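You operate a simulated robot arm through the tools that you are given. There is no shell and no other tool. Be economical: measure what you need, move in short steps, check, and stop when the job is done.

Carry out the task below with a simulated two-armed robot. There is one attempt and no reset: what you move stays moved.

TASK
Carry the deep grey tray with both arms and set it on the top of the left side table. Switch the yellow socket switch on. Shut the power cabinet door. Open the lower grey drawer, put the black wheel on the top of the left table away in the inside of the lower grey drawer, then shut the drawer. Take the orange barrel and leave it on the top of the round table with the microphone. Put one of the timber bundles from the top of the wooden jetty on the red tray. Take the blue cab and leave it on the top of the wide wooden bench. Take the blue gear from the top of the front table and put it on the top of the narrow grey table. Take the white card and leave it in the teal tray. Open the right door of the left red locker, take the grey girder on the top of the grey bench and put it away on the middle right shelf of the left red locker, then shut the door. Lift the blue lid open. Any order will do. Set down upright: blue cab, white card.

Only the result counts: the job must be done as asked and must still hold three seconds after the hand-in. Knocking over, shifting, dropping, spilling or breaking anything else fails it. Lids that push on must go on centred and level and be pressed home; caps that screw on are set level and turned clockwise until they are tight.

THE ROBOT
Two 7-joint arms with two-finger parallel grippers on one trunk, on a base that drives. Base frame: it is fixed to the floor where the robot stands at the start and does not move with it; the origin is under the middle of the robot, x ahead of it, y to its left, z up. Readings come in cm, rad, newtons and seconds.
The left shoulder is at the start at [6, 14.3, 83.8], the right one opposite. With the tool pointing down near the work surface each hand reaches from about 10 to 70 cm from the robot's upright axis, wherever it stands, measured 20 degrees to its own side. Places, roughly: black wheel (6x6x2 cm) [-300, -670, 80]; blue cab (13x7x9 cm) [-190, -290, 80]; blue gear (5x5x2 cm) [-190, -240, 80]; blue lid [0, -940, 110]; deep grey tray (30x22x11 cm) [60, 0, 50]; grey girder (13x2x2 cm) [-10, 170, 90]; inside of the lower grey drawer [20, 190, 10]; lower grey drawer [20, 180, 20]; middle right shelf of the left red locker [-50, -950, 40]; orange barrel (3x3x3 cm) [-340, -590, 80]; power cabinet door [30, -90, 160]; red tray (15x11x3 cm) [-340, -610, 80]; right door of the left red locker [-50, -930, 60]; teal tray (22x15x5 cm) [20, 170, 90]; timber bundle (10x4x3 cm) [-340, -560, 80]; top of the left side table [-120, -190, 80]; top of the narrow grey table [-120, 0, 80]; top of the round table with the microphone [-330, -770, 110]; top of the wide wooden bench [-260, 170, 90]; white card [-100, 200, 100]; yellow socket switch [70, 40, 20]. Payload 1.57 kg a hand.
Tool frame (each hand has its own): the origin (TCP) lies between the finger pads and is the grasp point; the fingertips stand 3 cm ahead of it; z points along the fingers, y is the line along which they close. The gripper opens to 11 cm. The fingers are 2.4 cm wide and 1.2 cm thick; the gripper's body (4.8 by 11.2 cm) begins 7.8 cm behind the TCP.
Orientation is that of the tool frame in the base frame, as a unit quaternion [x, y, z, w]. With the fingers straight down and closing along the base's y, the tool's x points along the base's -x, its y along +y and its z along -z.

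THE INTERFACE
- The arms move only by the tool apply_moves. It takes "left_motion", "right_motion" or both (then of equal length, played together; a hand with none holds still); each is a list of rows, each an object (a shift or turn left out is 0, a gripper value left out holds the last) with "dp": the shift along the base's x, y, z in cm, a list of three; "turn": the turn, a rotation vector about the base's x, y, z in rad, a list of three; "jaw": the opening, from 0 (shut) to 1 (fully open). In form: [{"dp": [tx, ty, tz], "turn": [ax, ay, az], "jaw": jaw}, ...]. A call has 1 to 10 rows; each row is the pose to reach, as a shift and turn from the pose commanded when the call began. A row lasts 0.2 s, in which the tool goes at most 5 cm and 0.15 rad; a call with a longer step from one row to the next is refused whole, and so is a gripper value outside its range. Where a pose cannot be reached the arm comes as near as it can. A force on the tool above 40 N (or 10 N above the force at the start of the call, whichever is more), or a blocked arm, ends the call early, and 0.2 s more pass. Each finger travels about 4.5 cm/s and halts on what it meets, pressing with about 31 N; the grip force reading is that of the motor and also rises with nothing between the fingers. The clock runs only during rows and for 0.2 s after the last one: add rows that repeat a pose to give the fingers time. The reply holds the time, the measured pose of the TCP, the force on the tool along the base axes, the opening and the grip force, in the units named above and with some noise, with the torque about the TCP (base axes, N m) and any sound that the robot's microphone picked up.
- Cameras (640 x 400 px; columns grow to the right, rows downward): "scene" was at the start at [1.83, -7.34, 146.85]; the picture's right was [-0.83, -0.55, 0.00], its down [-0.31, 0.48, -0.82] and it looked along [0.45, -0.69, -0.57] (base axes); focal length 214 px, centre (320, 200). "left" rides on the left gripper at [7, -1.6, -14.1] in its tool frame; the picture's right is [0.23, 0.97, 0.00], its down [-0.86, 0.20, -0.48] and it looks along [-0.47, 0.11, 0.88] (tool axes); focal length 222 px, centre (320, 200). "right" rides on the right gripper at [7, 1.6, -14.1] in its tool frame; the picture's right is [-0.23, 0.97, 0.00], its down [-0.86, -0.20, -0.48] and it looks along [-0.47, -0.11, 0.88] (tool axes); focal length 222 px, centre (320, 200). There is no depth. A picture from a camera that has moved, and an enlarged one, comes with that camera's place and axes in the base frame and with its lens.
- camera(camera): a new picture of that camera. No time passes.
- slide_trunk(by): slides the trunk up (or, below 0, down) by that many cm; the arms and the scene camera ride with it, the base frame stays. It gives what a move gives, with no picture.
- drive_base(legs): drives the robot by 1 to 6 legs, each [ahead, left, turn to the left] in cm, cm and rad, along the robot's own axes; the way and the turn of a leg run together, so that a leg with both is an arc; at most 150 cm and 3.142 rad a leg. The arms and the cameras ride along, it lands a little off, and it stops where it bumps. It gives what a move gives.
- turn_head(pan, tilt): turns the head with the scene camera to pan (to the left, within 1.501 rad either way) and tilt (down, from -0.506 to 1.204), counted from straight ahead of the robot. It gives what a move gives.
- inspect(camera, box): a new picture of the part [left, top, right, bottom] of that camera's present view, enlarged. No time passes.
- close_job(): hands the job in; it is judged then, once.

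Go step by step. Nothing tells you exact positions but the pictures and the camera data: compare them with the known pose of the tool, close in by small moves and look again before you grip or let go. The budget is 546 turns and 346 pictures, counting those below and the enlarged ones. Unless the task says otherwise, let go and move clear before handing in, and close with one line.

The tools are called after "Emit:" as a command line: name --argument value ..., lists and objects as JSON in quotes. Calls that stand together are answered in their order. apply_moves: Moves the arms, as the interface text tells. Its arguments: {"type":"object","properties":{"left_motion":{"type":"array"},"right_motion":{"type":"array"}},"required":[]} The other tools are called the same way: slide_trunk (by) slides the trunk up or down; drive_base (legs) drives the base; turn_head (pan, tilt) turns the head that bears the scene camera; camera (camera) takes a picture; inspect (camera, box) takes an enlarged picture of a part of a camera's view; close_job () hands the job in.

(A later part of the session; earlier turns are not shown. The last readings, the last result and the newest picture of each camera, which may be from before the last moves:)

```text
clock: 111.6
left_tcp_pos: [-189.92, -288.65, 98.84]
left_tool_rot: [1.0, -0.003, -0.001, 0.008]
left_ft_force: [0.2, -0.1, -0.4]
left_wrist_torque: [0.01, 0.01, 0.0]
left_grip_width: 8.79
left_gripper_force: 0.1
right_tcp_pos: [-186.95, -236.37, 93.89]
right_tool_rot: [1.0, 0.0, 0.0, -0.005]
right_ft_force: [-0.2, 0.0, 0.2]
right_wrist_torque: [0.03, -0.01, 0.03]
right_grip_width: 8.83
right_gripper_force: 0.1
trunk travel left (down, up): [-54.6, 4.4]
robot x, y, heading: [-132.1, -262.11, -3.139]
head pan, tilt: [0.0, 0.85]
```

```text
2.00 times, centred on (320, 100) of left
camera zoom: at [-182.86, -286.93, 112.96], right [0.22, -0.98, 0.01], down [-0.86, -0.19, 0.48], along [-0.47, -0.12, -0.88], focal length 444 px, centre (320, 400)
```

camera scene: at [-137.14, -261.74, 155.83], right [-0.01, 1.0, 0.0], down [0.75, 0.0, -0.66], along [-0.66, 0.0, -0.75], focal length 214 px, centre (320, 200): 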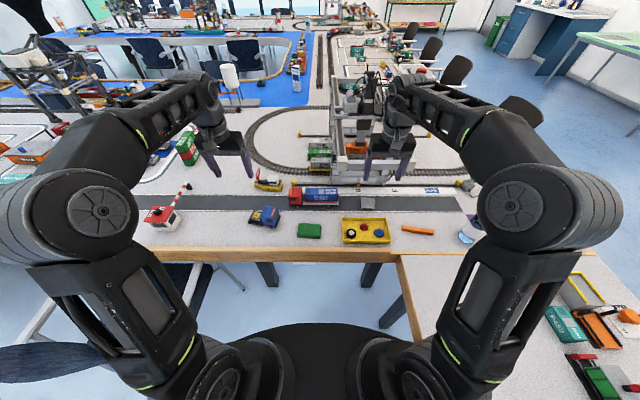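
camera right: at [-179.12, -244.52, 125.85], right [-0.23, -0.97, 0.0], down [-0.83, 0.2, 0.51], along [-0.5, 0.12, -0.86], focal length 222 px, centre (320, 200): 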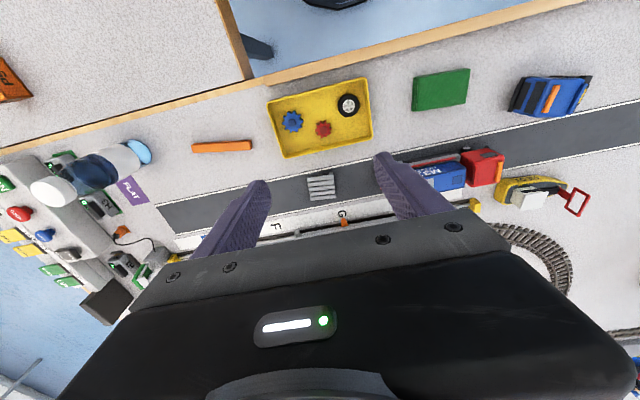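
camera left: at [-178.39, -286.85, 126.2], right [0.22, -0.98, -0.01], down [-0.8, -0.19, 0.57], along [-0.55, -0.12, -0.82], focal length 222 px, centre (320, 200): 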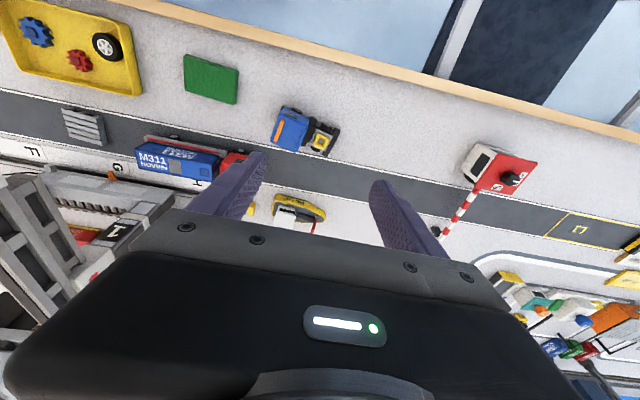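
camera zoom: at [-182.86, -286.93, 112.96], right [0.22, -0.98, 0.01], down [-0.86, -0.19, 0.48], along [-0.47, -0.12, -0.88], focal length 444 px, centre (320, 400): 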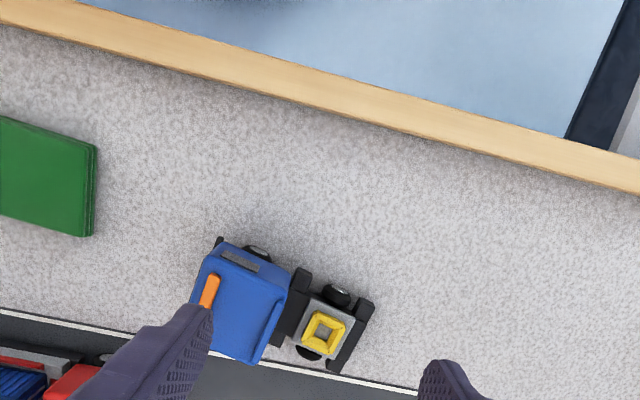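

The gear lies close to the tray corner, but it has a square hub on top that I can grip along y. I narrow the right jaw, centre over the hub and lower to z≈85 for another look.

Emit:
apply_moves --right_motion '[{"dp": [-0.7, -0.1, -3], "jaw": 0.3}, {"dp": [-0.7, -0.1, -6]}, {"dp": [-0.7, -0.1, -8]}, {"dp": [-0.7, -0.1, -8]}, {"dp": [-0.7, -0.1, -8]}, {"dp": [-0.7, -0.1, -8]}]'

Emit:
inspect --camera "right" --box '[200, 50, 440, 200]'

```text
clock: 113.0
left_tcp_pos: [-189.93, -288.71, 98.9]
left_tool_rot: [1.0, -0.004, -0.001, 0.007]
left_ft_force: [-0.9, 0.1, 0.1]
left_wrist_torque: [0.02, 0.03, 0.01]
left_grip_width: 8.78
left_gripper_force: 0.1
right_tcp_pos: [-187.31, -236.54, 85.91]
right_tool_rot: [1.0, -0.001, 0.001, -0.004]
right_ft_force: [0.8, 0.4, 0.3]
right_wrist_torque: [0.0, 0.01, -0.01]
right_grip_width: 3.29
right_gripper_force: 0.0
trunk travel left (down, up): [-54.6, 4.4]
robot x, y, heading: [-132.32, -262.08, -3.137]
head pan, tilt: [0.0, 0.85]
```

```text
2.67 times, centred on (320, 125) of right
camera zoom: at [-180.45, -238.23, 100.08], right [-0.23, -0.97, -0.01], down [-0.85, 0.2, 0.48], along [-0.47, 0.12, -0.88], focal length 592 px, centre (320, 400)
```

zoom: 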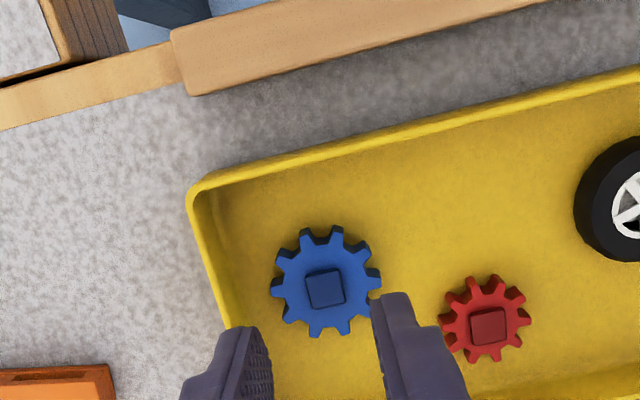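

Hub centre at (−187.8, −236.5). I descend, ending about 0.3 cm above the gear plate.

Emit:
apply_moves --right_motion '[{"dp": [-0.5, 0, -2]}, {"dp": [-0.5, 0, -4]}, {"dp": [-0.5, 0, -5.4]}, {"dp": [-0.5, 0, -5.4]}]'

Emit:
inspect --camera "right" --box '[200, 80, 440, 230]'

```text
clock: 114.0
left_tcp_pos: [-189.85, -288.63, 98.85]
left_tool_rot: [1.0, -0.004, -0.002, 0.008]
left_ft_force: [-0.6, 0.3, 0.5]
left_wrist_torque: [-0.01, 0.05, 0.02]
left_grip_width: 8.82
left_gripper_force: 0.0
right_tcp_pos: [-187.86, -236.32, 80.61]
right_tool_rot: [1.0, -0.001, -0.001, -0.006]
right_ft_force: [-0.6, -0.4, -0.4]
right_wrist_torque: [-0.03, 0.02, 0.01]
right_grip_width: 3.31
right_gripper_force: 0.1
trunk travel left (down, up): [-54.6, 4.4]
robot x, y, heading: [-132.09, -261.89, -3.136]
head pan, tilt: [0.0, 0.85]
```

```text
2.67 times, centred on (320, 155) of right
camera zoom: at [-180.87, -238.07, 94.74], right [-0.23, -0.97, -0.01], down [-0.85, 0.2, 0.48], along [-0.47, 0.12, -0.88], focal length 592 px, centre (320, 320)
```

zoom: 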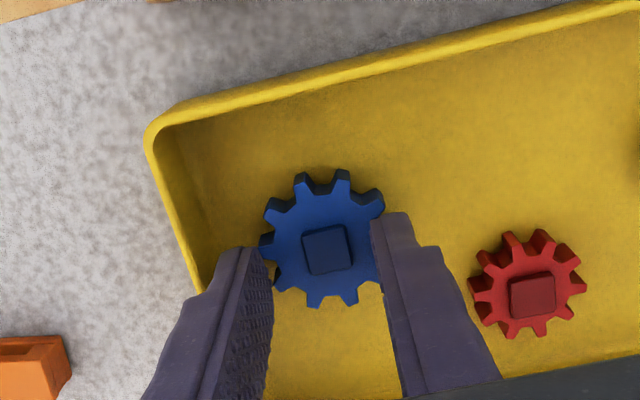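

Aligned. I descend 1 cm more and close.

Emit:
apply_moves --right_motion '[{"dp": [0, -0.1, -0.5]}, {"dp": [0, -0.1, -1]}, {"dp": [0, -0.1, -1]}]'

Emit:
inspect --camera "right" --box '[200, 80, 440, 230]'

```text
clock: 114.6
left_tcp_pos: [-189.76, -288.66, 99.07]
left_tool_rot: [1.0, -0.004, -0.003, 0.008]
left_ft_force: [0.0, 0.0, -0.3]
left_wrist_torque: [0.02, -0.03, 0.01]
left_grip_width: 8.81
left_gripper_force: 0.0
right_tcp_pos: [-187.94, -236.44, 80.51]
right_tool_rot: [1.0, -0.002, -0.005, -0.007]
right_ft_force: [10.6, 1.5, 24.2]
right_wrist_torque: [-0.17, -0.42, 0.08]
right_grip_width: 3.25
right_gripper_force: 0.1
trunk travel left (down, up): [-54.6, 4.4]
robot x, y, heading: [-132.19, -261.91, -3.137]
head pan, tilt: [0.0, 0.85]
stopped in row 2 (right hand): the force on the tool passed its limit at 52 N (the readings are from after the stop); the commanded pose is now the measured one
```

```text
2.67 times, centred on (320, 155) of right
camera zoom: at [-180.83, -238.18, 94.54], right [-0.23, -0.97, -0.01], down [-0.85, 0.2, 0.49], along [-0.47, 0.12, -0.87], focal length 592 px, centre (320, 320)
```

zoom: 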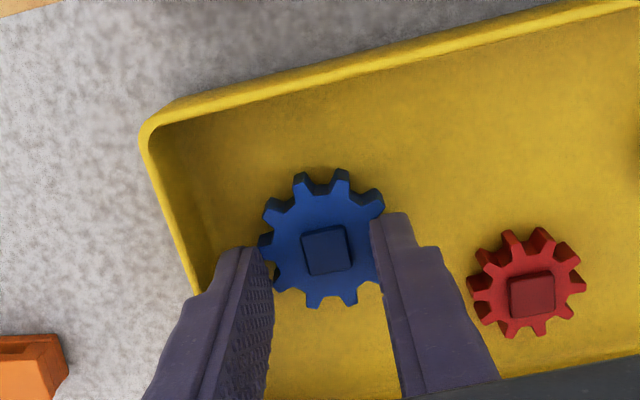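

Fingertips touch the gear plate at TCP z≈80.5. I back off 0.2 cm and close on the hub.

Emit:
apply_moves --right_motion '[{"dp": [0, 0, 0.15]}, {"dp": [0, 0, 0.15], "jaw": 0}, {"dp": [0, 0, 0.15]}, {"dp": [0, 0, 0.15]}, {"dp": [0, 0, 0.15]}]'

Emit:
apply_moves --right_motion '[{"dp": [0, 0, 2]}, {"dp": [0, 0, 6]}, {"dp": [0, 0, 6]}]'

Emit:
inspect --camera "right" --box '[200, 80, 440, 230]'

```text
clock: 115.8
left_tcp_pos: [-189.78, -288.64, 99.03]
left_tool_rot: [1.0, -0.003, -0.002, 0.007]
left_ft_force: [0.5, -0.2, -0.3]
left_wrist_torque: [-0.01, -0.01, 0.03]
left_grip_width: 8.79
left_gripper_force: 0.0
right_tcp_pos: [-188.27, -236.51, 80.48]
right_tool_rot: [1.0, -0.001, -0.006, -0.007]
right_ft_force: [-3.6, -5.5, 24.4]
right_wrist_torque: [-0.19, 0.03, -0.04]
right_grip_width: 1.25
right_gripper_force: 29.1
trunk travel left (down, up): [-54.6, 4.4]
robot x, y, heading: [-132.47, -262.1, -3.136]
head pan, tilt: [0.0, 0.85]
```

```text
clock: 116.6
left_tcp_pos: [-189.89, -288.64, 99.07]
left_tool_rot: [1.0, -0.003, -0.002, 0.008]
left_ft_force: [0.1, 1.0, -0.5]
left_wrist_torque: [-0.04, 0.0, -0.01]
left_grip_width: 8.77
left_gripper_force: 0.1
right_tcp_pos: [-188.02, -236.3, 86.26]
right_tool_rot: [1.0, -0.002, -0.004, -0.007]
right_ft_force: [0.2, -0.3, 0.2]
right_wrist_torque: [0.01, 0.01, 0.0]
right_grip_width: 1.24
right_gripper_force: 29.9
trunk travel left (down, up): [-54.6, 4.4]
robot x, y, heading: [-132.36, -261.96, -3.135]
head pan, tilt: [0.0, 0.85]
```

```text
2.67 times, centred on (320, 155) of right
camera zoom: at [-181.01, -238.04, 100.33], right [-0.23, -0.97, -0.01], down [-0.85, 0.2, 0.49], along [-0.47, 0.12, -0.87], focal length 592 px, centre (320, 320)
```

zoom: 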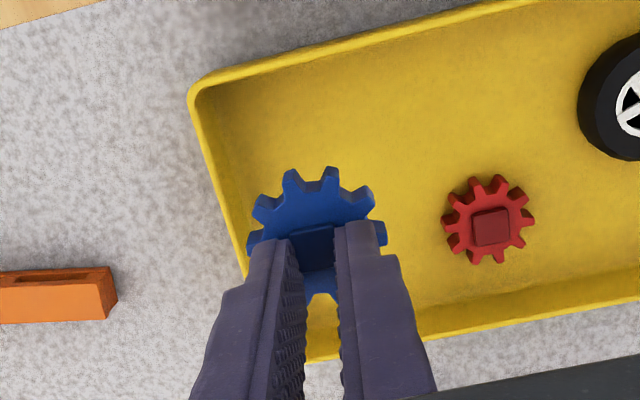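

The gear is held by its hub. Now the cab: I raise the right hand clear and take a closer scene view of the truck for its axis.

Emit:
apply_moves --right_motion '[{"dp": [0, 1, 4]}, {"dp": [0, 2, 8]}, {"dp": [0, 3, 12]}, {"dp": [0, 3, 16]}]'

Emit:
inspect --camera "scene" --box '[220, 185, 316, 245]'

```text
clock: 117.6
left_tcp_pos: [-189.92, -288.71, 98.97]
left_tool_rot: [1.0, -0.004, -0.001, 0.008]
left_ft_force: [-0.1, -0.3, 0.3]
left_wrist_torque: [0.0, 0.01, -0.01]
left_grip_width: 8.8
left_gripper_force: 0.0
right_tcp_pos: [-188.04, -233.65, 102.3]
right_tool_rot: [1.0, -0.002, -0.004, -0.006]
right_ft_force: [0.2, -0.2, 0.2]
right_wrist_torque: [0.03, 0.01, -0.01]
right_grip_width: 1.26
right_gripper_force: 29.7
trunk travel left (down, up): [-54.6, 4.4]
robot x, y, heading: [-131.81, -261.66, -3.14]
head pan, tilt: [0.0, 0.85]
```

```text
6.67 times, centred on (268, 215) of scene
camera zoom: at [-137.08, -261.83, 155.82], right [-0.01, 1.0, 0.0], down [0.75, 0.0, -0.66], along [-0.66, 0.0, -0.75], focal length 1430 px, centre (667, 100)
```

zoom: 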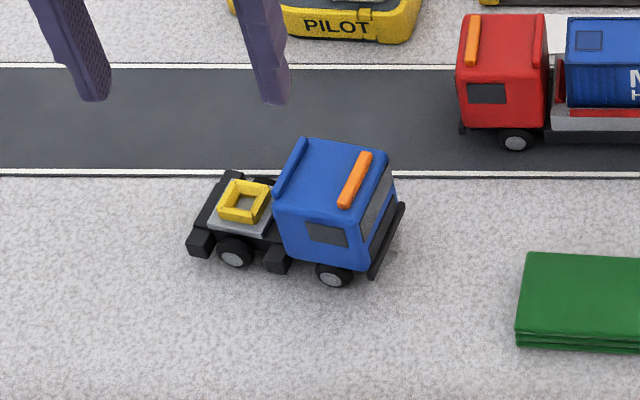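

The truck's axis is about 10° off +y, cab centre ≈ (−193.2, −284). I rotate the left hand so it closes across the cab's width and centre over it.

Emit:
apply_moves --left_motion '[{"dp": [-0.3, 0.4, 0], "turn": [0, 0, 0.14], "jaw": 1}, {"dp": [-0.6, 0.8, 0], "turn": [0, 0, 0.28]}, {"dp": [-1, 1.2, 0], "turn": [0, 0, 0.42]}, {"dp": [-1.3, 1.6, 0], "turn": [0, 0, 0.56]}, {"dp": [-1.6, 2, 0], "turn": [0, 0, 0.7]}, {"dp": [-2, 2.4, 0], "turn": [0, 0, 0.84]}, {"dp": [-2.3, 2.8, 0], "turn": [0, 0, 0.98]}, {"dp": [-2.6, 3.3, 0], "turn": [0, 0, 1.12]}, {"dp": [-3, 3.7, 0], "turn": [0, 0, 1.26]}, {"dp": [-3.3, 4.1, 0], "turn": [0, 0, 1.39]}]'

Emit:
camera --camera "left"

```text
clock: 119.8
left_tcp_pos: [-193.21, -284.59, 98.86]
left_tool_rot: [0.769, 0.639, 0.003, 0.007]
left_ft_force: [-0.1, 0.8, 0.2]
left_wrist_torque: [-0.01, 0.0, -0.03]
left_grip_width: 11.0
left_gripper_force: 0.1
right_tcp_pos: [-188.21, -233.41, 102.3]
right_tool_rot: [1.0, -0.001, -0.003, -0.006]
right_ft_force: [0.5, 0.2, -1.3]
right_wrist_torque: [-0.03, 0.02, 0.06]
right_grip_width: 1.24
right_gripper_force: 30.0
trunk travel left (down, up): [-54.6, 4.4]
robot x, y, heading: [-132.13, -261.76, -3.134]
head pan, tilt: [0.0, 0.85]
```

```text
289 pictures are left
camera left: at [-193.78, -277.41, 112.97], right [1.0, 0.04, 0.01], down [0.03, -0.87, 0.48], along [0.03, -0.48, -0.87], focal length 222 px, centre (320, 200)
```

left: 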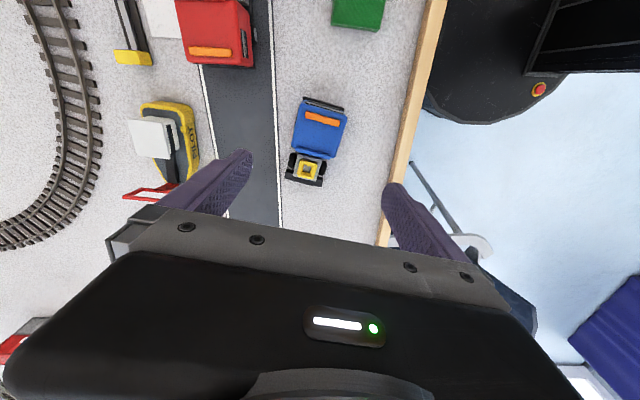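

The cab is centred at (−193.2, −283.4) as expected. I descend to grip the cab body.

Emit:
apply_moves --left_motion '[{"dp": [0, 0.2, -4.5]}, {"dp": [0, 0.4, -9]}, {"dp": [0, 0.5, -12]}, {"dp": [0, 0.5, -12]}]'

Emit:
camera --camera "left"

```text
clock: 120.8
left_tcp_pos: [-193.14, -283.86, 86.75]
left_tool_rot: [0.771, 0.637, 0.003, 0.007]
left_ft_force: [0.5, 0.6, -0.2]
left_wrist_torque: [0.01, -0.01, 0.0]
left_grip_width: 11.0
left_gripper_force: 0.1
right_tcp_pos: [-188.22, -233.56, 102.26]
right_tool_rot: [1.0, -0.001, -0.004, -0.006]
right_ft_force: [-0.2, 0.2, -0.4]
right_wrist_torque: [0.0, -0.02, 0.0]
right_grip_width: 1.25
right_gripper_force: 30.0
trunk travel left (down, up): [-54.6, 4.4]
robot x, y, heading: [-132.28, -261.83, -3.137]
head pan, tilt: [0.0, 0.85]
```

```text
288 pictures are left
camera left: at [-193.6, -276.69, 100.79], right [1.0, 0.04, 0.01], down [0.03, -0.87, 0.48], along [0.03, -0.48, -0.87], focal length 222 px, centre (320, 200)
```

left: 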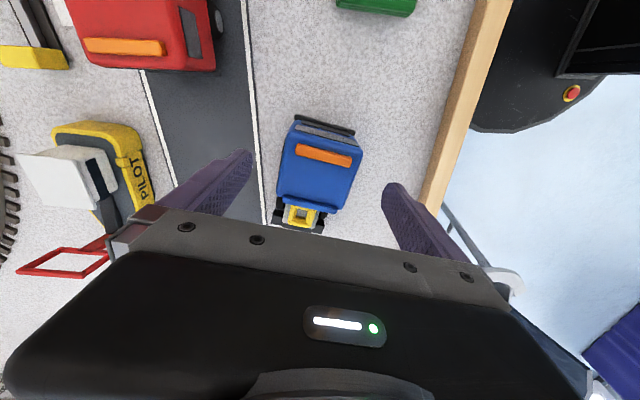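

Emit:
apply_moves --left_motion '[{"dp": [0, 0, -3]}, {"dp": [0, 0, -6.2]}, {"dp": [0, 0, -6.2]}, {"dp": [0, 0, -6.2], "jaw": 0.3}, {"dp": [0, 0, -6.2]}, {"dp": [0, 0, -6.2]}, {"dp": [0, 0, -6.2]}, {"dp": [0, 0, -6.2]}]'

Emit:
camera --camera "left"

```text
clock: 122.6
left_tcp_pos: [-193.17, -284.0, 80.78]
left_tool_rot: [0.771, 0.637, 0.003, 0.007]
left_ft_force: [-3.1, 0.6, 2.1]
left_wrist_torque: [-0.01, 0.3, -0.09]
left_grip_width: 6.33
left_gripper_force: 31.3
right_tcp_pos: [-188.12, -233.49, 102.26]
right_tool_rot: [1.0, -0.002, -0.004, -0.006]
right_ft_force: [0.2, 0.4, 0.0]
right_wrist_torque: [0.0, 0.03, 0.0]
right_grip_width: 1.22
right_gripper_force: 29.3
trunk travel left (down, up): [-54.6, 4.4]
robot x, y, heading: [-132.12, -261.79, -3.136]
head pan, tilt: [0.0, 0.85]
```

```text
287 pictures are left
camera left: at [-193.57, -276.78, 94.8], right [1.0, 0.04, 0.01], down [0.03, -0.87, 0.48], along [0.03, -0.48, -0.87], focal length 222 px, centre (320, 200)
```

left: 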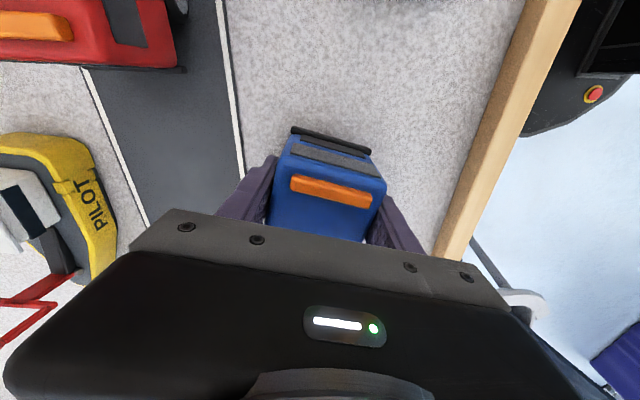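

The cab is gripped (6.3 cm). I lift both hands high, back out to the aisle, and head to the narrow grey table.

Emit:
apply_moves --left_motion '[{"dp": [0, 0, 4.5]}, {"dp": [0, 0, 9]}, {"dp": [0, 0, 13.5]}, {"dp": [0, 0, 18]}, {"dp": [0, 0, 22]}, {"dp": [0, 0, 25]}]' --right_motion '[{"dp": [0, 0, 0]}, {"dp": [0, -1, 1]}, {"dp": [0, -2, 2]}, {"dp": [0, -3, 3]}, {"dp": [0, -4, 4]}, {"dp": [0, -5, 4]}]'

Emit:
drive_base --legs '[[-135, 0, 0], [0, 0, -1.577], [150, 0, 0]]'

Emit:
turn_head --pan 0.8 --tilt 0.6

Emit:
camera --camera "scene"

```text
clock: 124.0
left_tcp_pos: [-193.07, -284.23, 104.72]
left_tool_rot: [0.771, 0.637, 0.004, 0.008]
left_ft_force: [-0.4, -0.5, -1.4]
left_wrist_torque: [0.04, -0.07, 0.02]
left_grip_width: 6.35
left_gripper_force: 31.4
left hand out of reach, approached as far as the arm can: row 6
right_tcp_pos: [-188.29, -238.39, 106.42]
right_tool_rot: [1.0, -0.002, -0.003, -0.006]
right_ft_force: [-0.1, 0.0, -0.2]
right_wrist_torque: [-0.03, -0.01, 0.02]
right_grip_width: 1.26
right_gripper_force: 29.7
trunk travel left (down, up): [-54.6, 4.4]
robot x, y, heading: [-132.15, -261.84, -3.13]
head pan, tilt: [0.0, 0.85]
```

```text
clock: 141.4
left_tcp_pos: [-18.35, -56.54, 104.64]
left_tool_rot: [0.996, -0.093, -0.003, 0.008]
left_ft_force: [-0.1, 0.8, -2.6]
left_wrist_torque: [-0.03, -0.07, 0.0]
left_grip_width: 6.23
left_gripper_force: 31.4
right_tcp_pos: [27.55, -61.4, 106.28]
right_tool_rot: [-0.706, 0.708, -0.001, 0.008]
right_ft_force: [0.4, -1.0, 0.1]
right_wrist_torque: [-0.01, 0.0, 0.03]
right_grip_width: 1.25
right_gripper_force: 29.5
trunk travel left (down, up): [-54.6, 4.4]
robot x, y, heading: [4.18, -117.33, 1.579]
head pan, tilt: [0.0, 0.85]
```

```text
clock: 142.6
left_tcp_pos: [-18.27, -56.62, 104.69]
left_tool_rot: [0.996, -0.093, -0.003, 0.007]
left_ft_force: [0.1, -0.1, -3.0]
left_wrist_torque: [0.01, -0.06, 0.0]
left_grip_width: 6.25
left_gripper_force: 31.1
right_tcp_pos: [27.51, -61.31, 106.46]
right_tool_rot: [-0.707, 0.707, -0.002, 0.007]
right_ft_force: [-0.5, -0.4, 0.8]
right_wrist_torque: [0.0, 0.0, -0.03]
right_grip_width: 1.23
right_gripper_force: 29.9
trunk travel left (down, up): [-54.6, 4.4]
robot x, y, heading: [4.19, -117.61, 1.576]
head pan, tilt: [0.799, 0.6]
```

```text
286 pictures are left
camera scene: at [-2.15, -114.16, 157.91], right [0.69, 0.72, 0.0], down [0.41, -0.39, -0.82], along [-0.59, 0.57, -0.57], focal length 214 px, centre (320, 200)
```

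scene: 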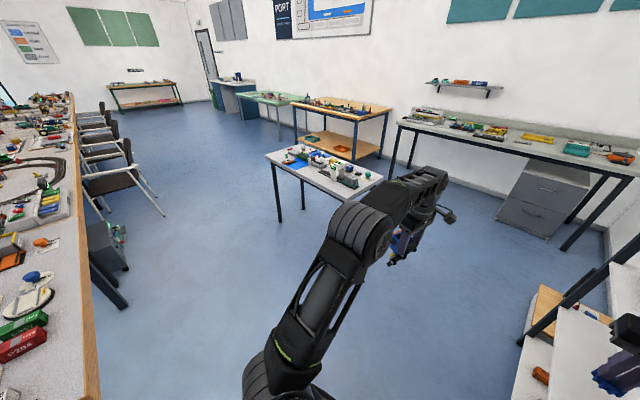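

I drive ahead to y≈−82, then strafe left along the narrow table and look at its top.

Emit:
drive_base --legs '[[35, 0, 0], [0, 115, 0]]'

Emit:
turn_head --pan 0 --tilt 0.7

Emit:
camera --camera "scene"

```text
clock: 150.3
left_tcp_pos: [-132.57, -22.07, 104.66]
left_tool_rot: [0.995, -0.097, -0.002, 0.008]
left_ft_force: [0.0, -1.0, -2.3]
left_wrist_torque: [-0.03, -0.01, 0.05]
left_grip_width: 6.22
left_gripper_force: 30.9
right_tcp_pos: [-86.76, -26.99, 106.37]
right_tool_rot: [-0.705, 0.71, -0.002, 0.007]
right_ft_force: [-1.2, 0.1, -1.0]
right_wrist_torque: [0.02, -0.01, -0.02]
right_grip_width: 1.25
right_gripper_force: 29.4
trunk travel left (down, up): [-54.6, 4.4]
robot x, y, heading: [-110.28, -83.17, 1.574]
head pan, tilt: [0.799, 0.6]
```

```text
clock: 151.4
left_tcp_pos: [-132.56, -22.04, 104.67]
left_tool_rot: [0.995, -0.096, -0.003, 0.007]
left_ft_force: [0.1, 0.5, -2.1]
left_wrist_torque: [0.0, 0.02, -0.02]
left_grip_width: 6.23
left_gripper_force: 31.2
right_tcp_pos: [-86.74, -27.14, 106.29]
right_tool_rot: [-0.704, 0.71, -0.002, 0.007]
right_ft_force: [-0.4, -0.5, -0.2]
right_wrist_torque: [0.01, -0.01, -0.01]
right_grip_width: 1.23
right_gripper_force: 29.0
trunk travel left (down, up): [-54.6, 4.4]
robot x, y, heading: [-110.23, -82.59, 1.569]
head pan, tilt: [0.0, 0.7]
```

```text
285 pictures are left
camera scene: at [-110.42, -77.32, 157.05], right [1.0, 0.0, 0.0], down [0.0, -0.64, -0.76], along [0.0, 0.76, -0.64], focal length 214 px, centre (320, 200)
```

scene: 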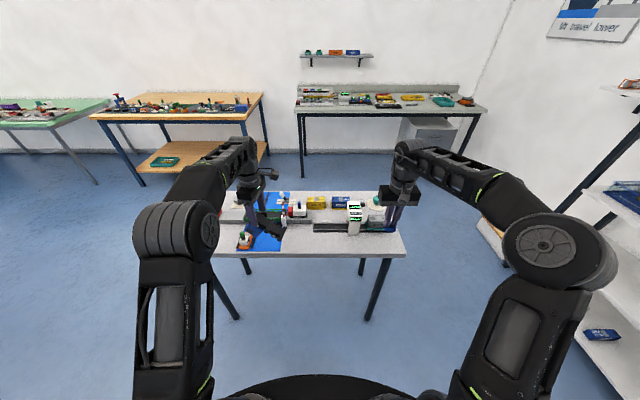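

Emit:
inspect --camera "scene" --box '[200, 175, 430, 275]'

Emit:
camera --camera "right"

```text
2.78 times, centred on (315, 225) of scene
camera zoom: at [-110.42, -77.32, 157.05], right [1.0, 0.0, 0.0], down [0.0, -0.64, -0.76], along [0.0, 0.76, -0.64], focal length 597 px, centre (334, 130)
```

zoom: 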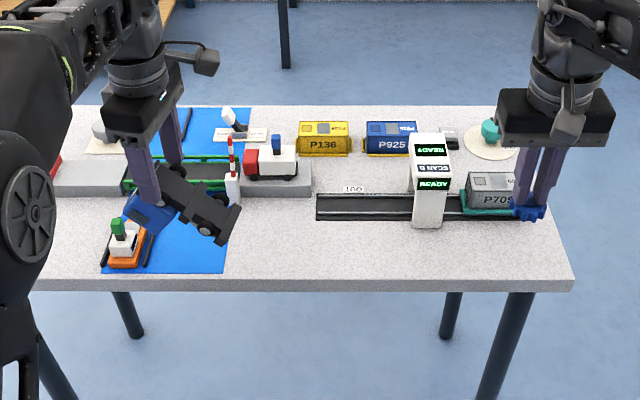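

```text
283 pictures are left
camera right: at [-88.57, -34.04, 120.44], right [-0.97, 0.23, -0.01], down [0.2, 0.85, 0.49], along [0.12, 0.47, -0.87], focal length 222 px, centre (320, 200)
```

right: 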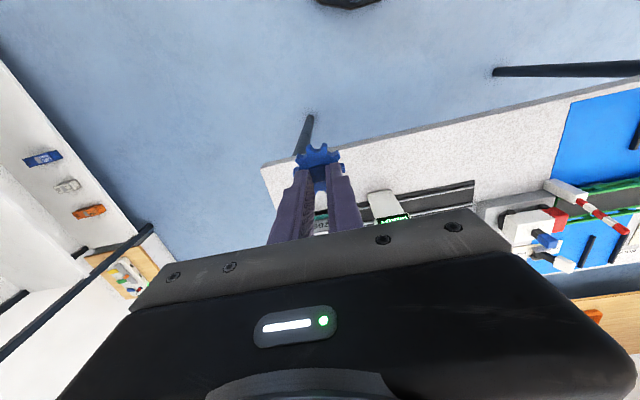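

The cab looks odd in the grip. I check it from both the left hand camera and a zoomed scene view.

Emit:
camera --camera "left"

Emit:
inspect --camera "scene" --box '[216, 190, 312, 270]'

```text
282 pictures are left
camera left: at [-125.31, -21.61, 118.81], right [0.04, -1.0, 0.01], down [-0.87, -0.02, 0.48], along [-0.48, -0.03, -0.87], focal length 222 px, centre (320, 200)
```

left: 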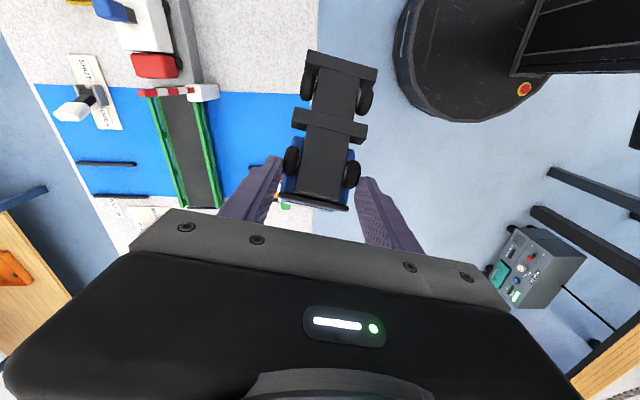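

```text
5.00 times, centred on (264, 230) of scene
camera zoom: at [-110.42, -77.32, 157.05], right [1.0, 0.0, 0.0], down [0.0, -0.64, -0.76], along [0.0, 0.76, -0.64], focal length 1072 px, centre (600, 50)
```

zoom: 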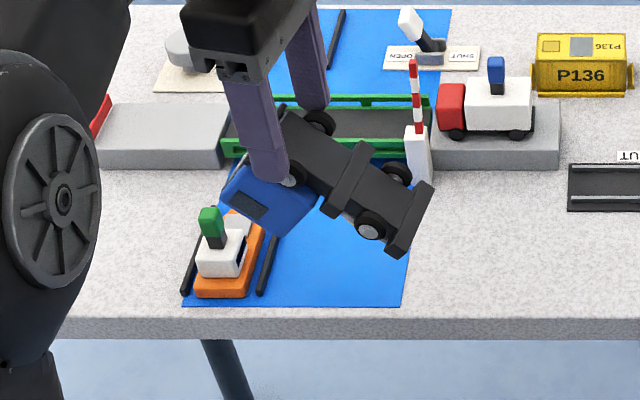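

The truck flipped upside-down about the grip (its centre of mass was above the finger contacts); I'll right it later at the bench. First the gear: the front strip of this table at about (−97, −12.5) is free, so I move in and place it there.

Emit:
drive_base --legs '[[10, 0, 0]]'

Emit:
apply_moves --right_motion '[{"dp": [-2, 1, -4]}, {"dp": [-4, 2, -8]}, {"dp": [-6, 3, -12]}, {"dp": [-8, 4, -16]}, {"dp": [-10, 5, -19]}, {"dp": [-10, 5, -20]}]'

Emit:
inspect --camera "scene" --box '[200, 175, 430, 300]'

```text
clock: 152.6
left_tcp_pos: [-132.67, -11.82, 104.6]
left_tool_rot: [0.995, -0.096, -0.002, 0.009]
left_ft_force: [-0.7, 0.2, -2.4]
left_wrist_torque: [-0.04, -0.03, 0.03]
left_grip_width: 6.24
left_gripper_force: 30.5
right_tcp_pos: [-86.88, -16.76, 106.27]
right_tool_rot: [-0.704, 0.71, -0.002, 0.007]
right_ft_force: [0.2, 0.1, -0.3]
right_wrist_torque: [-0.07, -0.01, -0.04]
right_grip_width: 1.22
right_gripper_force: 29.4
trunk travel left (down, up): [-54.6, 4.4]
robot x, y, heading: [-110.22, -72.66, 1.568]
head pan, tilt: [0.0, 0.7]
```

```text
clock: 153.8
left_tcp_pos: [-132.51, -12.23, 104.9]
left_tool_rot: [0.995, -0.098, -0.002, 0.007]
left_ft_force: [-0.4, 0.4, -2.5]
left_wrist_torque: [0.04, 0.01, 0.01]
left_grip_width: 6.24
left_gripper_force: 30.9
right_tcp_pos: [-96.07, -13.19, 87.76]
right_tool_rot: [-0.705, 0.709, -0.011, 0.003]
right_ft_force: [1.5, -20.5, 7.0]
right_wrist_torque: [1.09, 0.04, 0.25]
right_grip_width: 1.26
right_gripper_force: 29.1
trunk travel left (down, up): [-54.6, 4.4]
robot x, y, heading: [-110.7, -72.72, 1.57]
head pan, tilt: [0.0, 0.7]
stopped in row 6 (right hand): the force on the tool passed its limit at 67 N (the readings are from after the stop); the commanded pose is now the measured one
```

```text
2.78 times, centred on (315, 238) of scene
camera zoom: at [-110.44, -67.57, 157.08], right [1.0, 0.0, 0.0], down [0.0, -0.64, -0.77], along [0.0, 0.77, -0.64], focal length 597 px, centre (334, 96)
```

zoom: 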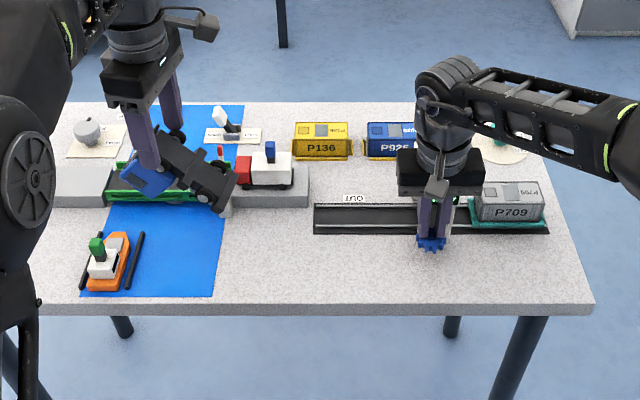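

I touched something — the white scanner arch behind the hand. I retreat straight toward the robot and check it.

Emit:
apply_moves --right_motion '[{"dp": [0, -2, 0]}, {"dp": [0, -5, 1]}, {"dp": [4, -6, 4]}, {"dp": [8, -6, 8]}, {"dp": [12, -6, 8]}]'

Emit:
inspect --camera "scene" --box '[200, 175, 430, 300]'

```text
refused: row 3 steps farther than a row can; nothing moved
```

```text
2.78 times, centred on (315, 238) of scene
camera zoom: at [-110.44, -67.57, 157.08], right [1.0, 0.0, 0.0], down [0.0, -0.64, -0.77], along [0.0, 0.77, -0.64], focal length 597 px, centre (334, 96)
```

zoom: 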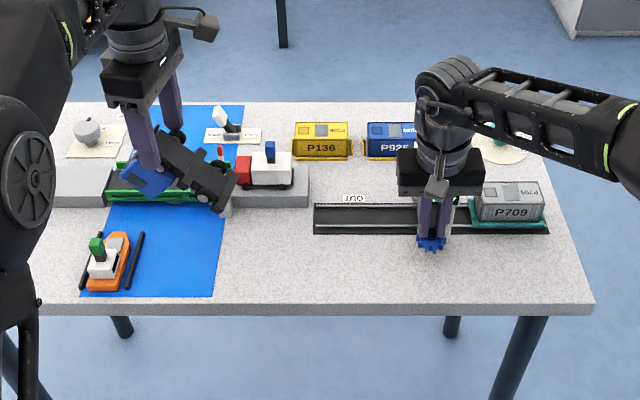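

Emit:
apply_moves --right_motion '[{"dp": [0, -2, 0]}, {"dp": [0, -5, 1]}, {"dp": [3, -6, 3]}, {"dp": [6, -6, 6]}, {"dp": [10, -6, 8]}, {"dp": [12, -6, 10]}]'

Emit:
inspect --camera "scene" --box '[200, 175, 430, 300]'

```text
clock: 155.2
left_tcp_pos: [-132.65, -11.86, 104.79]
left_tool_rot: [0.995, -0.096, -0.002, 0.008]
left_ft_force: [0.0, 0.5, -2.0]
left_wrist_torque: [0.0, 0.03, 0.03]
left_grip_width: 6.24
left_gripper_force: 30.8
right_tcp_pos: [-83.88, -18.96, 97.74]
right_tool_rot: [-0.705, 0.709, -0.01, 0.003]
right_ft_force: [-0.1, 0.8, -0.4]
right_wrist_torque: [-0.02, -0.02, 0.02]
right_grip_width: 1.23
right_gripper_force: 29.4
trunk travel left (down, up): [-54.6, 4.4]
robot x, y, heading: [-110.52, -72.45, 1.571]
head pan, tilt: [0.0, 0.7]
```

```text
2.78 times, centred on (315, 238) of scene
camera zoom: at [-110.42, -67.22, 157.05], right [1.0, 0.0, 0.0], down [0.0, -0.64, -0.76], along [0.0, 0.76, -0.64], focal length 597 px, centre (334, 96)
```

zoom: 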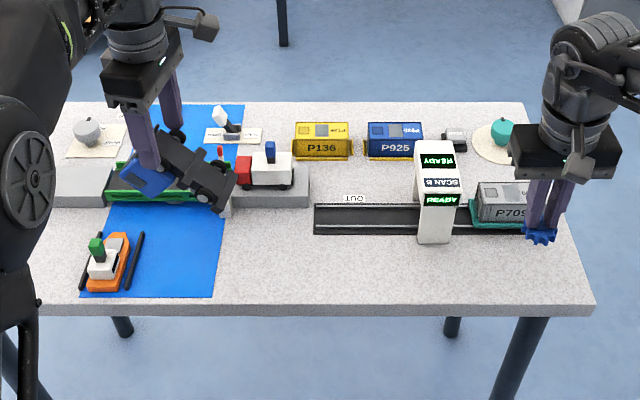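

The arch is unmoved and undamaged. I'll place the gear further left at about (−112, −13.5), away from the arch.

Emit:
apply_moves --right_motion '[{"dp": [-4, -2, 0]}, {"dp": [-8.5, -2, 0]}, {"dp": [-13, -2, 0]}, {"dp": [-17.5, -2, 0]}, {"dp": [-22, -2, 0]}, {"dp": [-26, -1, 0]}, {"dp": [-28, 2, -2]}, {"dp": [-28, 5.2, -5]}, {"dp": [-28, 5.2, -9]}, {"dp": [-28, 5.2, -12]}]'

Emit:
inspect --camera "scene" --box '[200, 175, 430, 300]'

Emit:
inspect --camera "right" --box '[160, 50, 480, 250]'

```text
clock: 157.4
left_tcp_pos: [-132.61, -11.94, 104.76]
left_tool_rot: [0.995, -0.096, -0.003, 0.009]
left_ft_force: [0.1, -0.1, -2.7]
left_wrist_torque: [-0.01, 0.02, -0.01]
left_grip_width: 6.24
left_gripper_force: 30.8
right_tcp_pos: [-112.13, -13.51, 85.83]
right_tool_rot: [-0.704, 0.71, -0.011, 0.003]
right_ft_force: [-0.3, 0.2, -0.7]
right_wrist_torque: [0.02, -0.03, 0.0]
right_grip_width: 1.24
right_gripper_force: 29.8
trunk travel left (down, up): [-54.6, 4.4]
robot x, y, heading: [-110.23, -72.97, 1.569]
head pan, tilt: [0.0, 0.7]
```

```text
2.78 times, centred on (315, 238) of scene
camera zoom: at [-110.42, -67.14, 157.05], right [1.0, 0.0, 0.0], down [0.0, -0.64, -0.76], along [0.0, 0.76, -0.64], focal length 597 px, centre (334, 96)
```

zoom: 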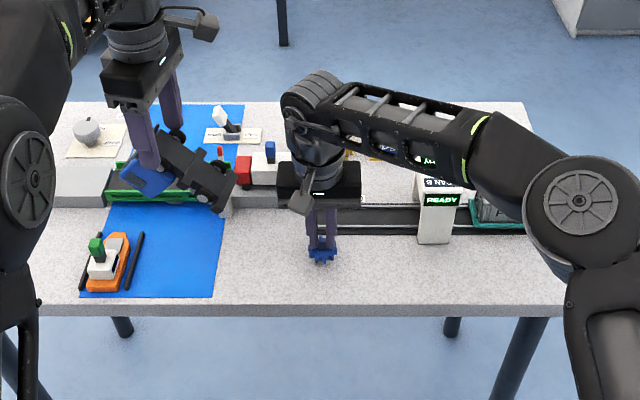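

```text
2.00 times, centred on (320, 150) of right
camera zoom: at [-114.01, -20.28, 100.01], right [-0.97, 0.23, -0.02], down [0.2, 0.86, 0.47], along [0.13, 0.46, -0.88], focal length 444 px, centre (320, 300)
```

zoom: 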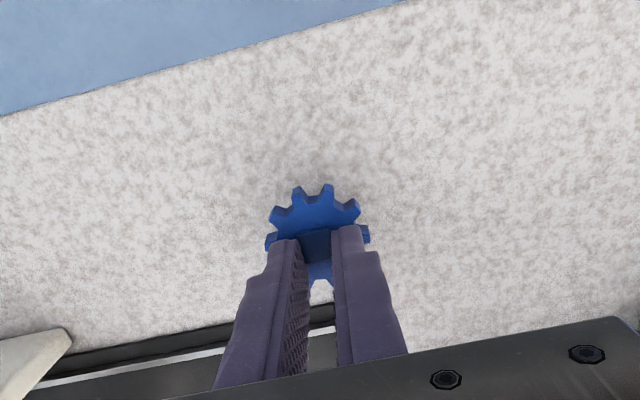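

The forearm passes well in front of the arch, so descending is safe. I lower until touchdown.

Emit:
apply_moves --right_motion '[{"dp": [0, 0, -2]}, {"dp": [0, 0, -4]}, {"dp": [0, 0, -4.6]}, {"dp": [0, 0, -4.6]}]'

Emit:
inspect --camera "right" --box '[160, 50, 480, 250]'

```text
clock: 157.9
left_tcp_pos: [-132.4, -12.04, 104.76]
left_tool_rot: [0.995, -0.097, -0.003, 0.008]
left_ft_force: [-0.7, 0.1, -3.0]
left_wrist_torque: [0.02, 0.0, 0.0]
left_grip_width: 6.26
left_gripper_force: 31.1
right_tcp_pos: [-112.08, -13.58, 84.11]
right_tool_rot: [-0.704, 0.71, -0.008, 0.003]
right_ft_force: [3.6, -6.5, 16.5]
right_wrist_torque: [-0.27, 0.03, 0.1]
right_grip_width: 1.25
right_gripper_force: 29.0
trunk travel left (down, up): [-54.6, 4.4]
robot x, y, heading: [-110.45, -72.81, 1.569]
head pan, tilt: [0.0, 0.7]
stopped in row 2 (right hand): the force on the tool passed its limit at 54 N (the readings are from after the stop); the commanded pose is now the measured one
```

```text
2.00 times, centred on (320, 150) of right
camera zoom: at [-114.03, -20.33, 98.28], right [-0.97, 0.23, -0.02], down [0.2, 0.86, 0.48], along [0.13, 0.46, -0.88], focal length 444 px, centre (320, 300)
```

zoom: 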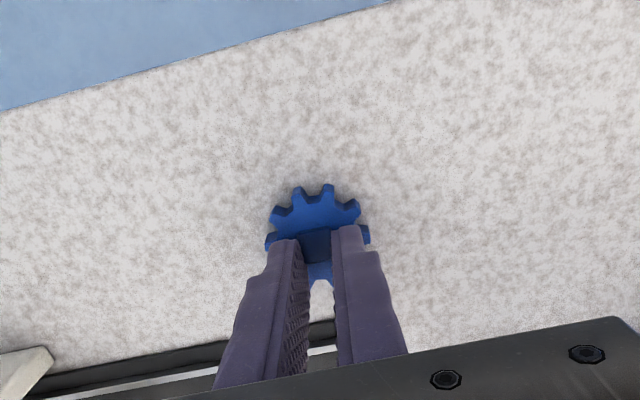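

Touchdown (this table is higher, ~79). I release and raise.

Emit:
apply_moves --right_motion '[{"dp": [0, 0, 0.3], "jaw": 0.25}, {"dp": [0, 0, 0.3]}, {"dp": [0, 0, 0.3]}, {"dp": [0, 0, 3]}, {"dp": [0, 0, 8]}, {"dp": [0, -4, 11]}, {"dp": [0, -8, 14]}, {"dp": [4, -8, 16]}, {"dp": [8, -8, 18]}, {"dp": [12, -8, 20]}]'

Emit:
inspect --camera "scene" --box '[200, 175, 430, 300]'

```text
clock: 160.1
left_tcp_pos: [-132.42, -11.96, 104.72]
left_tool_rot: [0.995, -0.097, -0.002, 0.008]
left_ft_force: [-0.4, -0.5, -2.0]
left_wrist_torque: [-0.01, 0.05, 0.02]
left_grip_width: 6.22
left_gripper_force: 31.1
right_tcp_pos: [-100.29, -21.58, 104.07]
right_tool_rot: [-0.704, 0.71, -0.008, 0.004]
right_ft_force: [0.7, 0.2, -0.3]
right_wrist_torque: [0.04, 0.05, 0.02]
right_grip_width: 2.76
right_gripper_force: 0.1
trunk travel left (down, up): [-54.6, 4.4]
robot x, y, heading: [-110.31, -72.79, 1.57]
head pan, tilt: [0.0, 0.7]
```

```text
2.78 times, centred on (315, 238) of scene
camera zoom: at [-110.32, -67.24, 157.05], right [1.0, 0.0, 0.0], down [0.0, -0.64, -0.77], along [0.0, 0.77, -0.64], focal length 597 px, centre (334, 96)
```

zoom: 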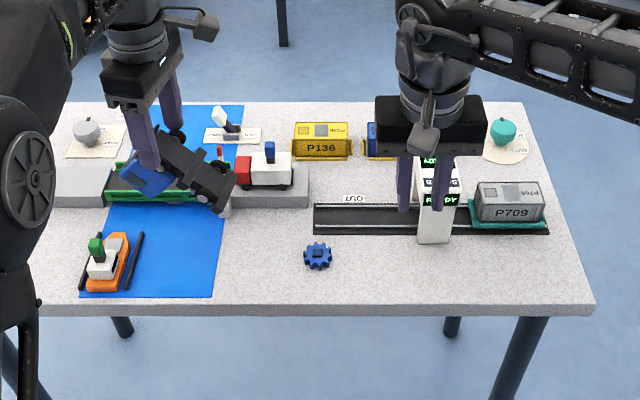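

The gear is placed. I back off a little and look left to plan the way to the wooden bench.

Emit:
drive_base --legs '[[-10, 0, 0]]'

Emit:
turn_head --pan 1.2 --tilt 0.6

Emit:
camera --camera "scene"

```text
clock: 161.2
left_tcp_pos: [-132.48, -22.05, 104.68]
left_tool_rot: [0.995, -0.097, -0.002, 0.007]
left_ft_force: [0.6, -0.4, -2.6]
left_wrist_torque: [0.03, 0.01, 0.02]
left_grip_width: 6.26
left_gripper_force: 31.4
right_tcp_pos: [-100.22, -31.65, 104.26]
right_tool_rot: [-0.704, 0.71, -0.008, 0.004]
right_ft_force: [-0.1, -0.2, -0.8]
right_wrist_torque: [0.04, -0.01, -0.02]
right_grip_width: 2.77
right_gripper_force: 0.1
trunk travel left (down, up): [-54.6, 4.4]
robot x, y, heading: [-110.35, -82.73, 1.572]
head pan, tilt: [0.0, 0.7]
```

```text
clock: 162.6
left_tcp_pos: [-132.47, -21.96, 104.59]
left_tool_rot: [0.995, -0.097, -0.002, 0.009]
left_ft_force: [0.5, -0.2, -2.2]
left_wrist_torque: [0.03, -0.02, 0.02]
left_grip_width: 6.2
left_gripper_force: 31.2
right_tcp_pos: [-100.15, -31.44, 104.14]
right_tool_rot: [-0.704, 0.71, -0.009, 0.004]
right_ft_force: [0.3, -0.5, 0.0]
right_wrist_torque: [0.02, 0.0, 0.0]
right_grip_width: 2.78
right_gripper_force: 0.0
trunk travel left (down, up): [-54.6, 4.4]
robot x, y, heading: [-110.58, -83.18, 1.567]
head pan, tilt: [1.201, 0.6]
```

```text
273 pictures are left
camera scene: at [-118.65, -82.51, 157.91], right [0.36, 0.93, 0.0], down [0.53, -0.21, -0.82], along [-0.77, 0.3, -0.57], focal length 214 px, centre (320, 200)
```

scene: 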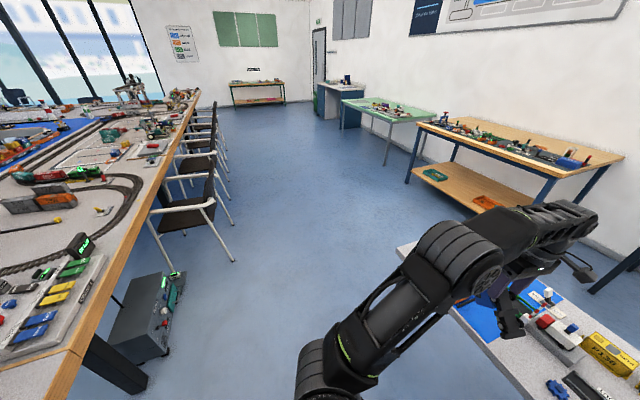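

The way is clear: I strafe to x≈−217 past the table's west end, then drive north toward the bench.

Emit:
drive_base --legs '[[0, 107, 0], [140, 0, 0], [0, 30, 0]]'

Emit:
turn_head --pan 0 --tilt 0.6

Emit:
camera --camera "scene"

```text
clock: 176.4
left_tcp_pos: [-271.89, 119.24, 104.74]
left_tool_rot: [0.996, -0.089, -0.001, 0.008]
left_ft_force: [-0.9, 0.0, -2.5]
left_wrist_torque: [0.03, -0.02, 0.02]
left_grip_width: 6.23
left_gripper_force: 30.8
right_tcp_pos: [-239.54, 110.1, 104.13]
right_tool_rot: [0.709, -0.705, 0.009, -0.004]
right_ft_force: [0.5, 0.8, -0.2]
right_wrist_torque: [0.02, -0.05, 0.01]
right_grip_width: 2.73
right_gripper_force: 0.0
trunk travel left (down, up): [-54.6, 4.4]
robot x, y, heading: [-248.89, 58.64, 1.58]
head pan, tilt: [1.201, 0.6]
```

```text
clock: 177.8
left_tcp_pos: [-271.76, 119.08, 104.63]
left_tool_rot: [0.996, -0.089, -0.003, 0.008]
left_ft_force: [-0.6, 0.0, -1.6]
left_wrist_torque: [0.01, 0.02, -0.01]
left_grip_width: 6.21
left_gripper_force: 30.9
right_tcp_pos: [-239.4, 110.07, 104.12]
right_tool_rot: [0.709, -0.705, 0.009, -0.004]
right_ft_force: [0.1, -0.1, -0.3]
right_wrist_torque: [-0.01, -0.02, 0.01]
right_grip_width: 2.77
right_gripper_force: 0.0
trunk travel left (down, up): [-54.6, 4.4]
robot x, y, heading: [-249.12, 58.53, 1.586]
head pan, tilt: [0.0, 0.6]
```

```text
272 pictures are left
camera scene: at [-248.91, 64.52, 157.91], right [1.0, 0.02, 0.0], down [0.01, -0.57, -0.82], along [-0.01, 0.82, -0.57], focal length 214 px, centre (320, 200)
```

scene: 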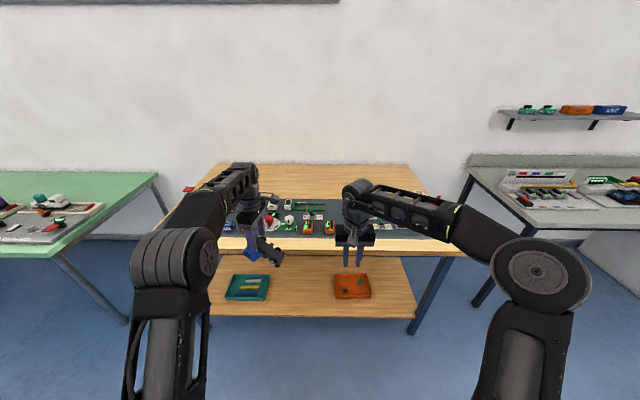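

Emit:
inspect --camera "scene" --box '[170, 150, 490, 290]'

Emit:
camera --camera "left"

```text
2.00 times, centred on (330, 220) of scene
camera zoom: at [-248.91, 64.52, 157.91], right [1.0, 0.02, 0.0], down [0.01, -0.57, -0.82], along [-0.01, 0.82, -0.57], focal length 429 px, centre (300, 160)
```

zoom: 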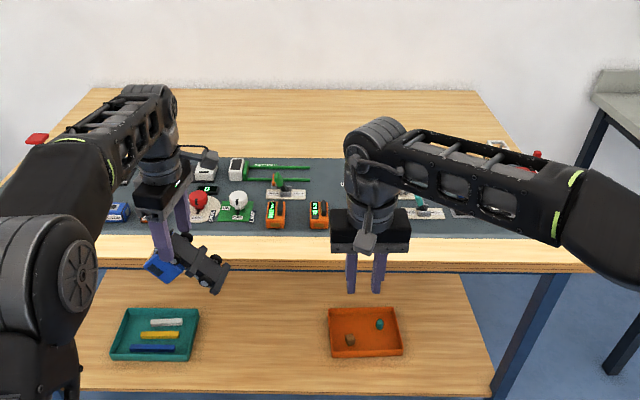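

```text
270 pictures are left
camera left: at [-264.56, 119.68, 118.77], right [0.05, -1.0, 0.02], down [-0.87, -0.04, 0.48], along [-0.48, -0.04, -0.87], focal length 222 px, centre (320, 200)
```

left: 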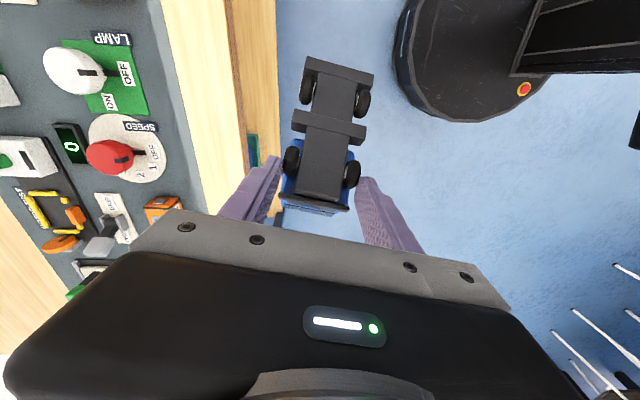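

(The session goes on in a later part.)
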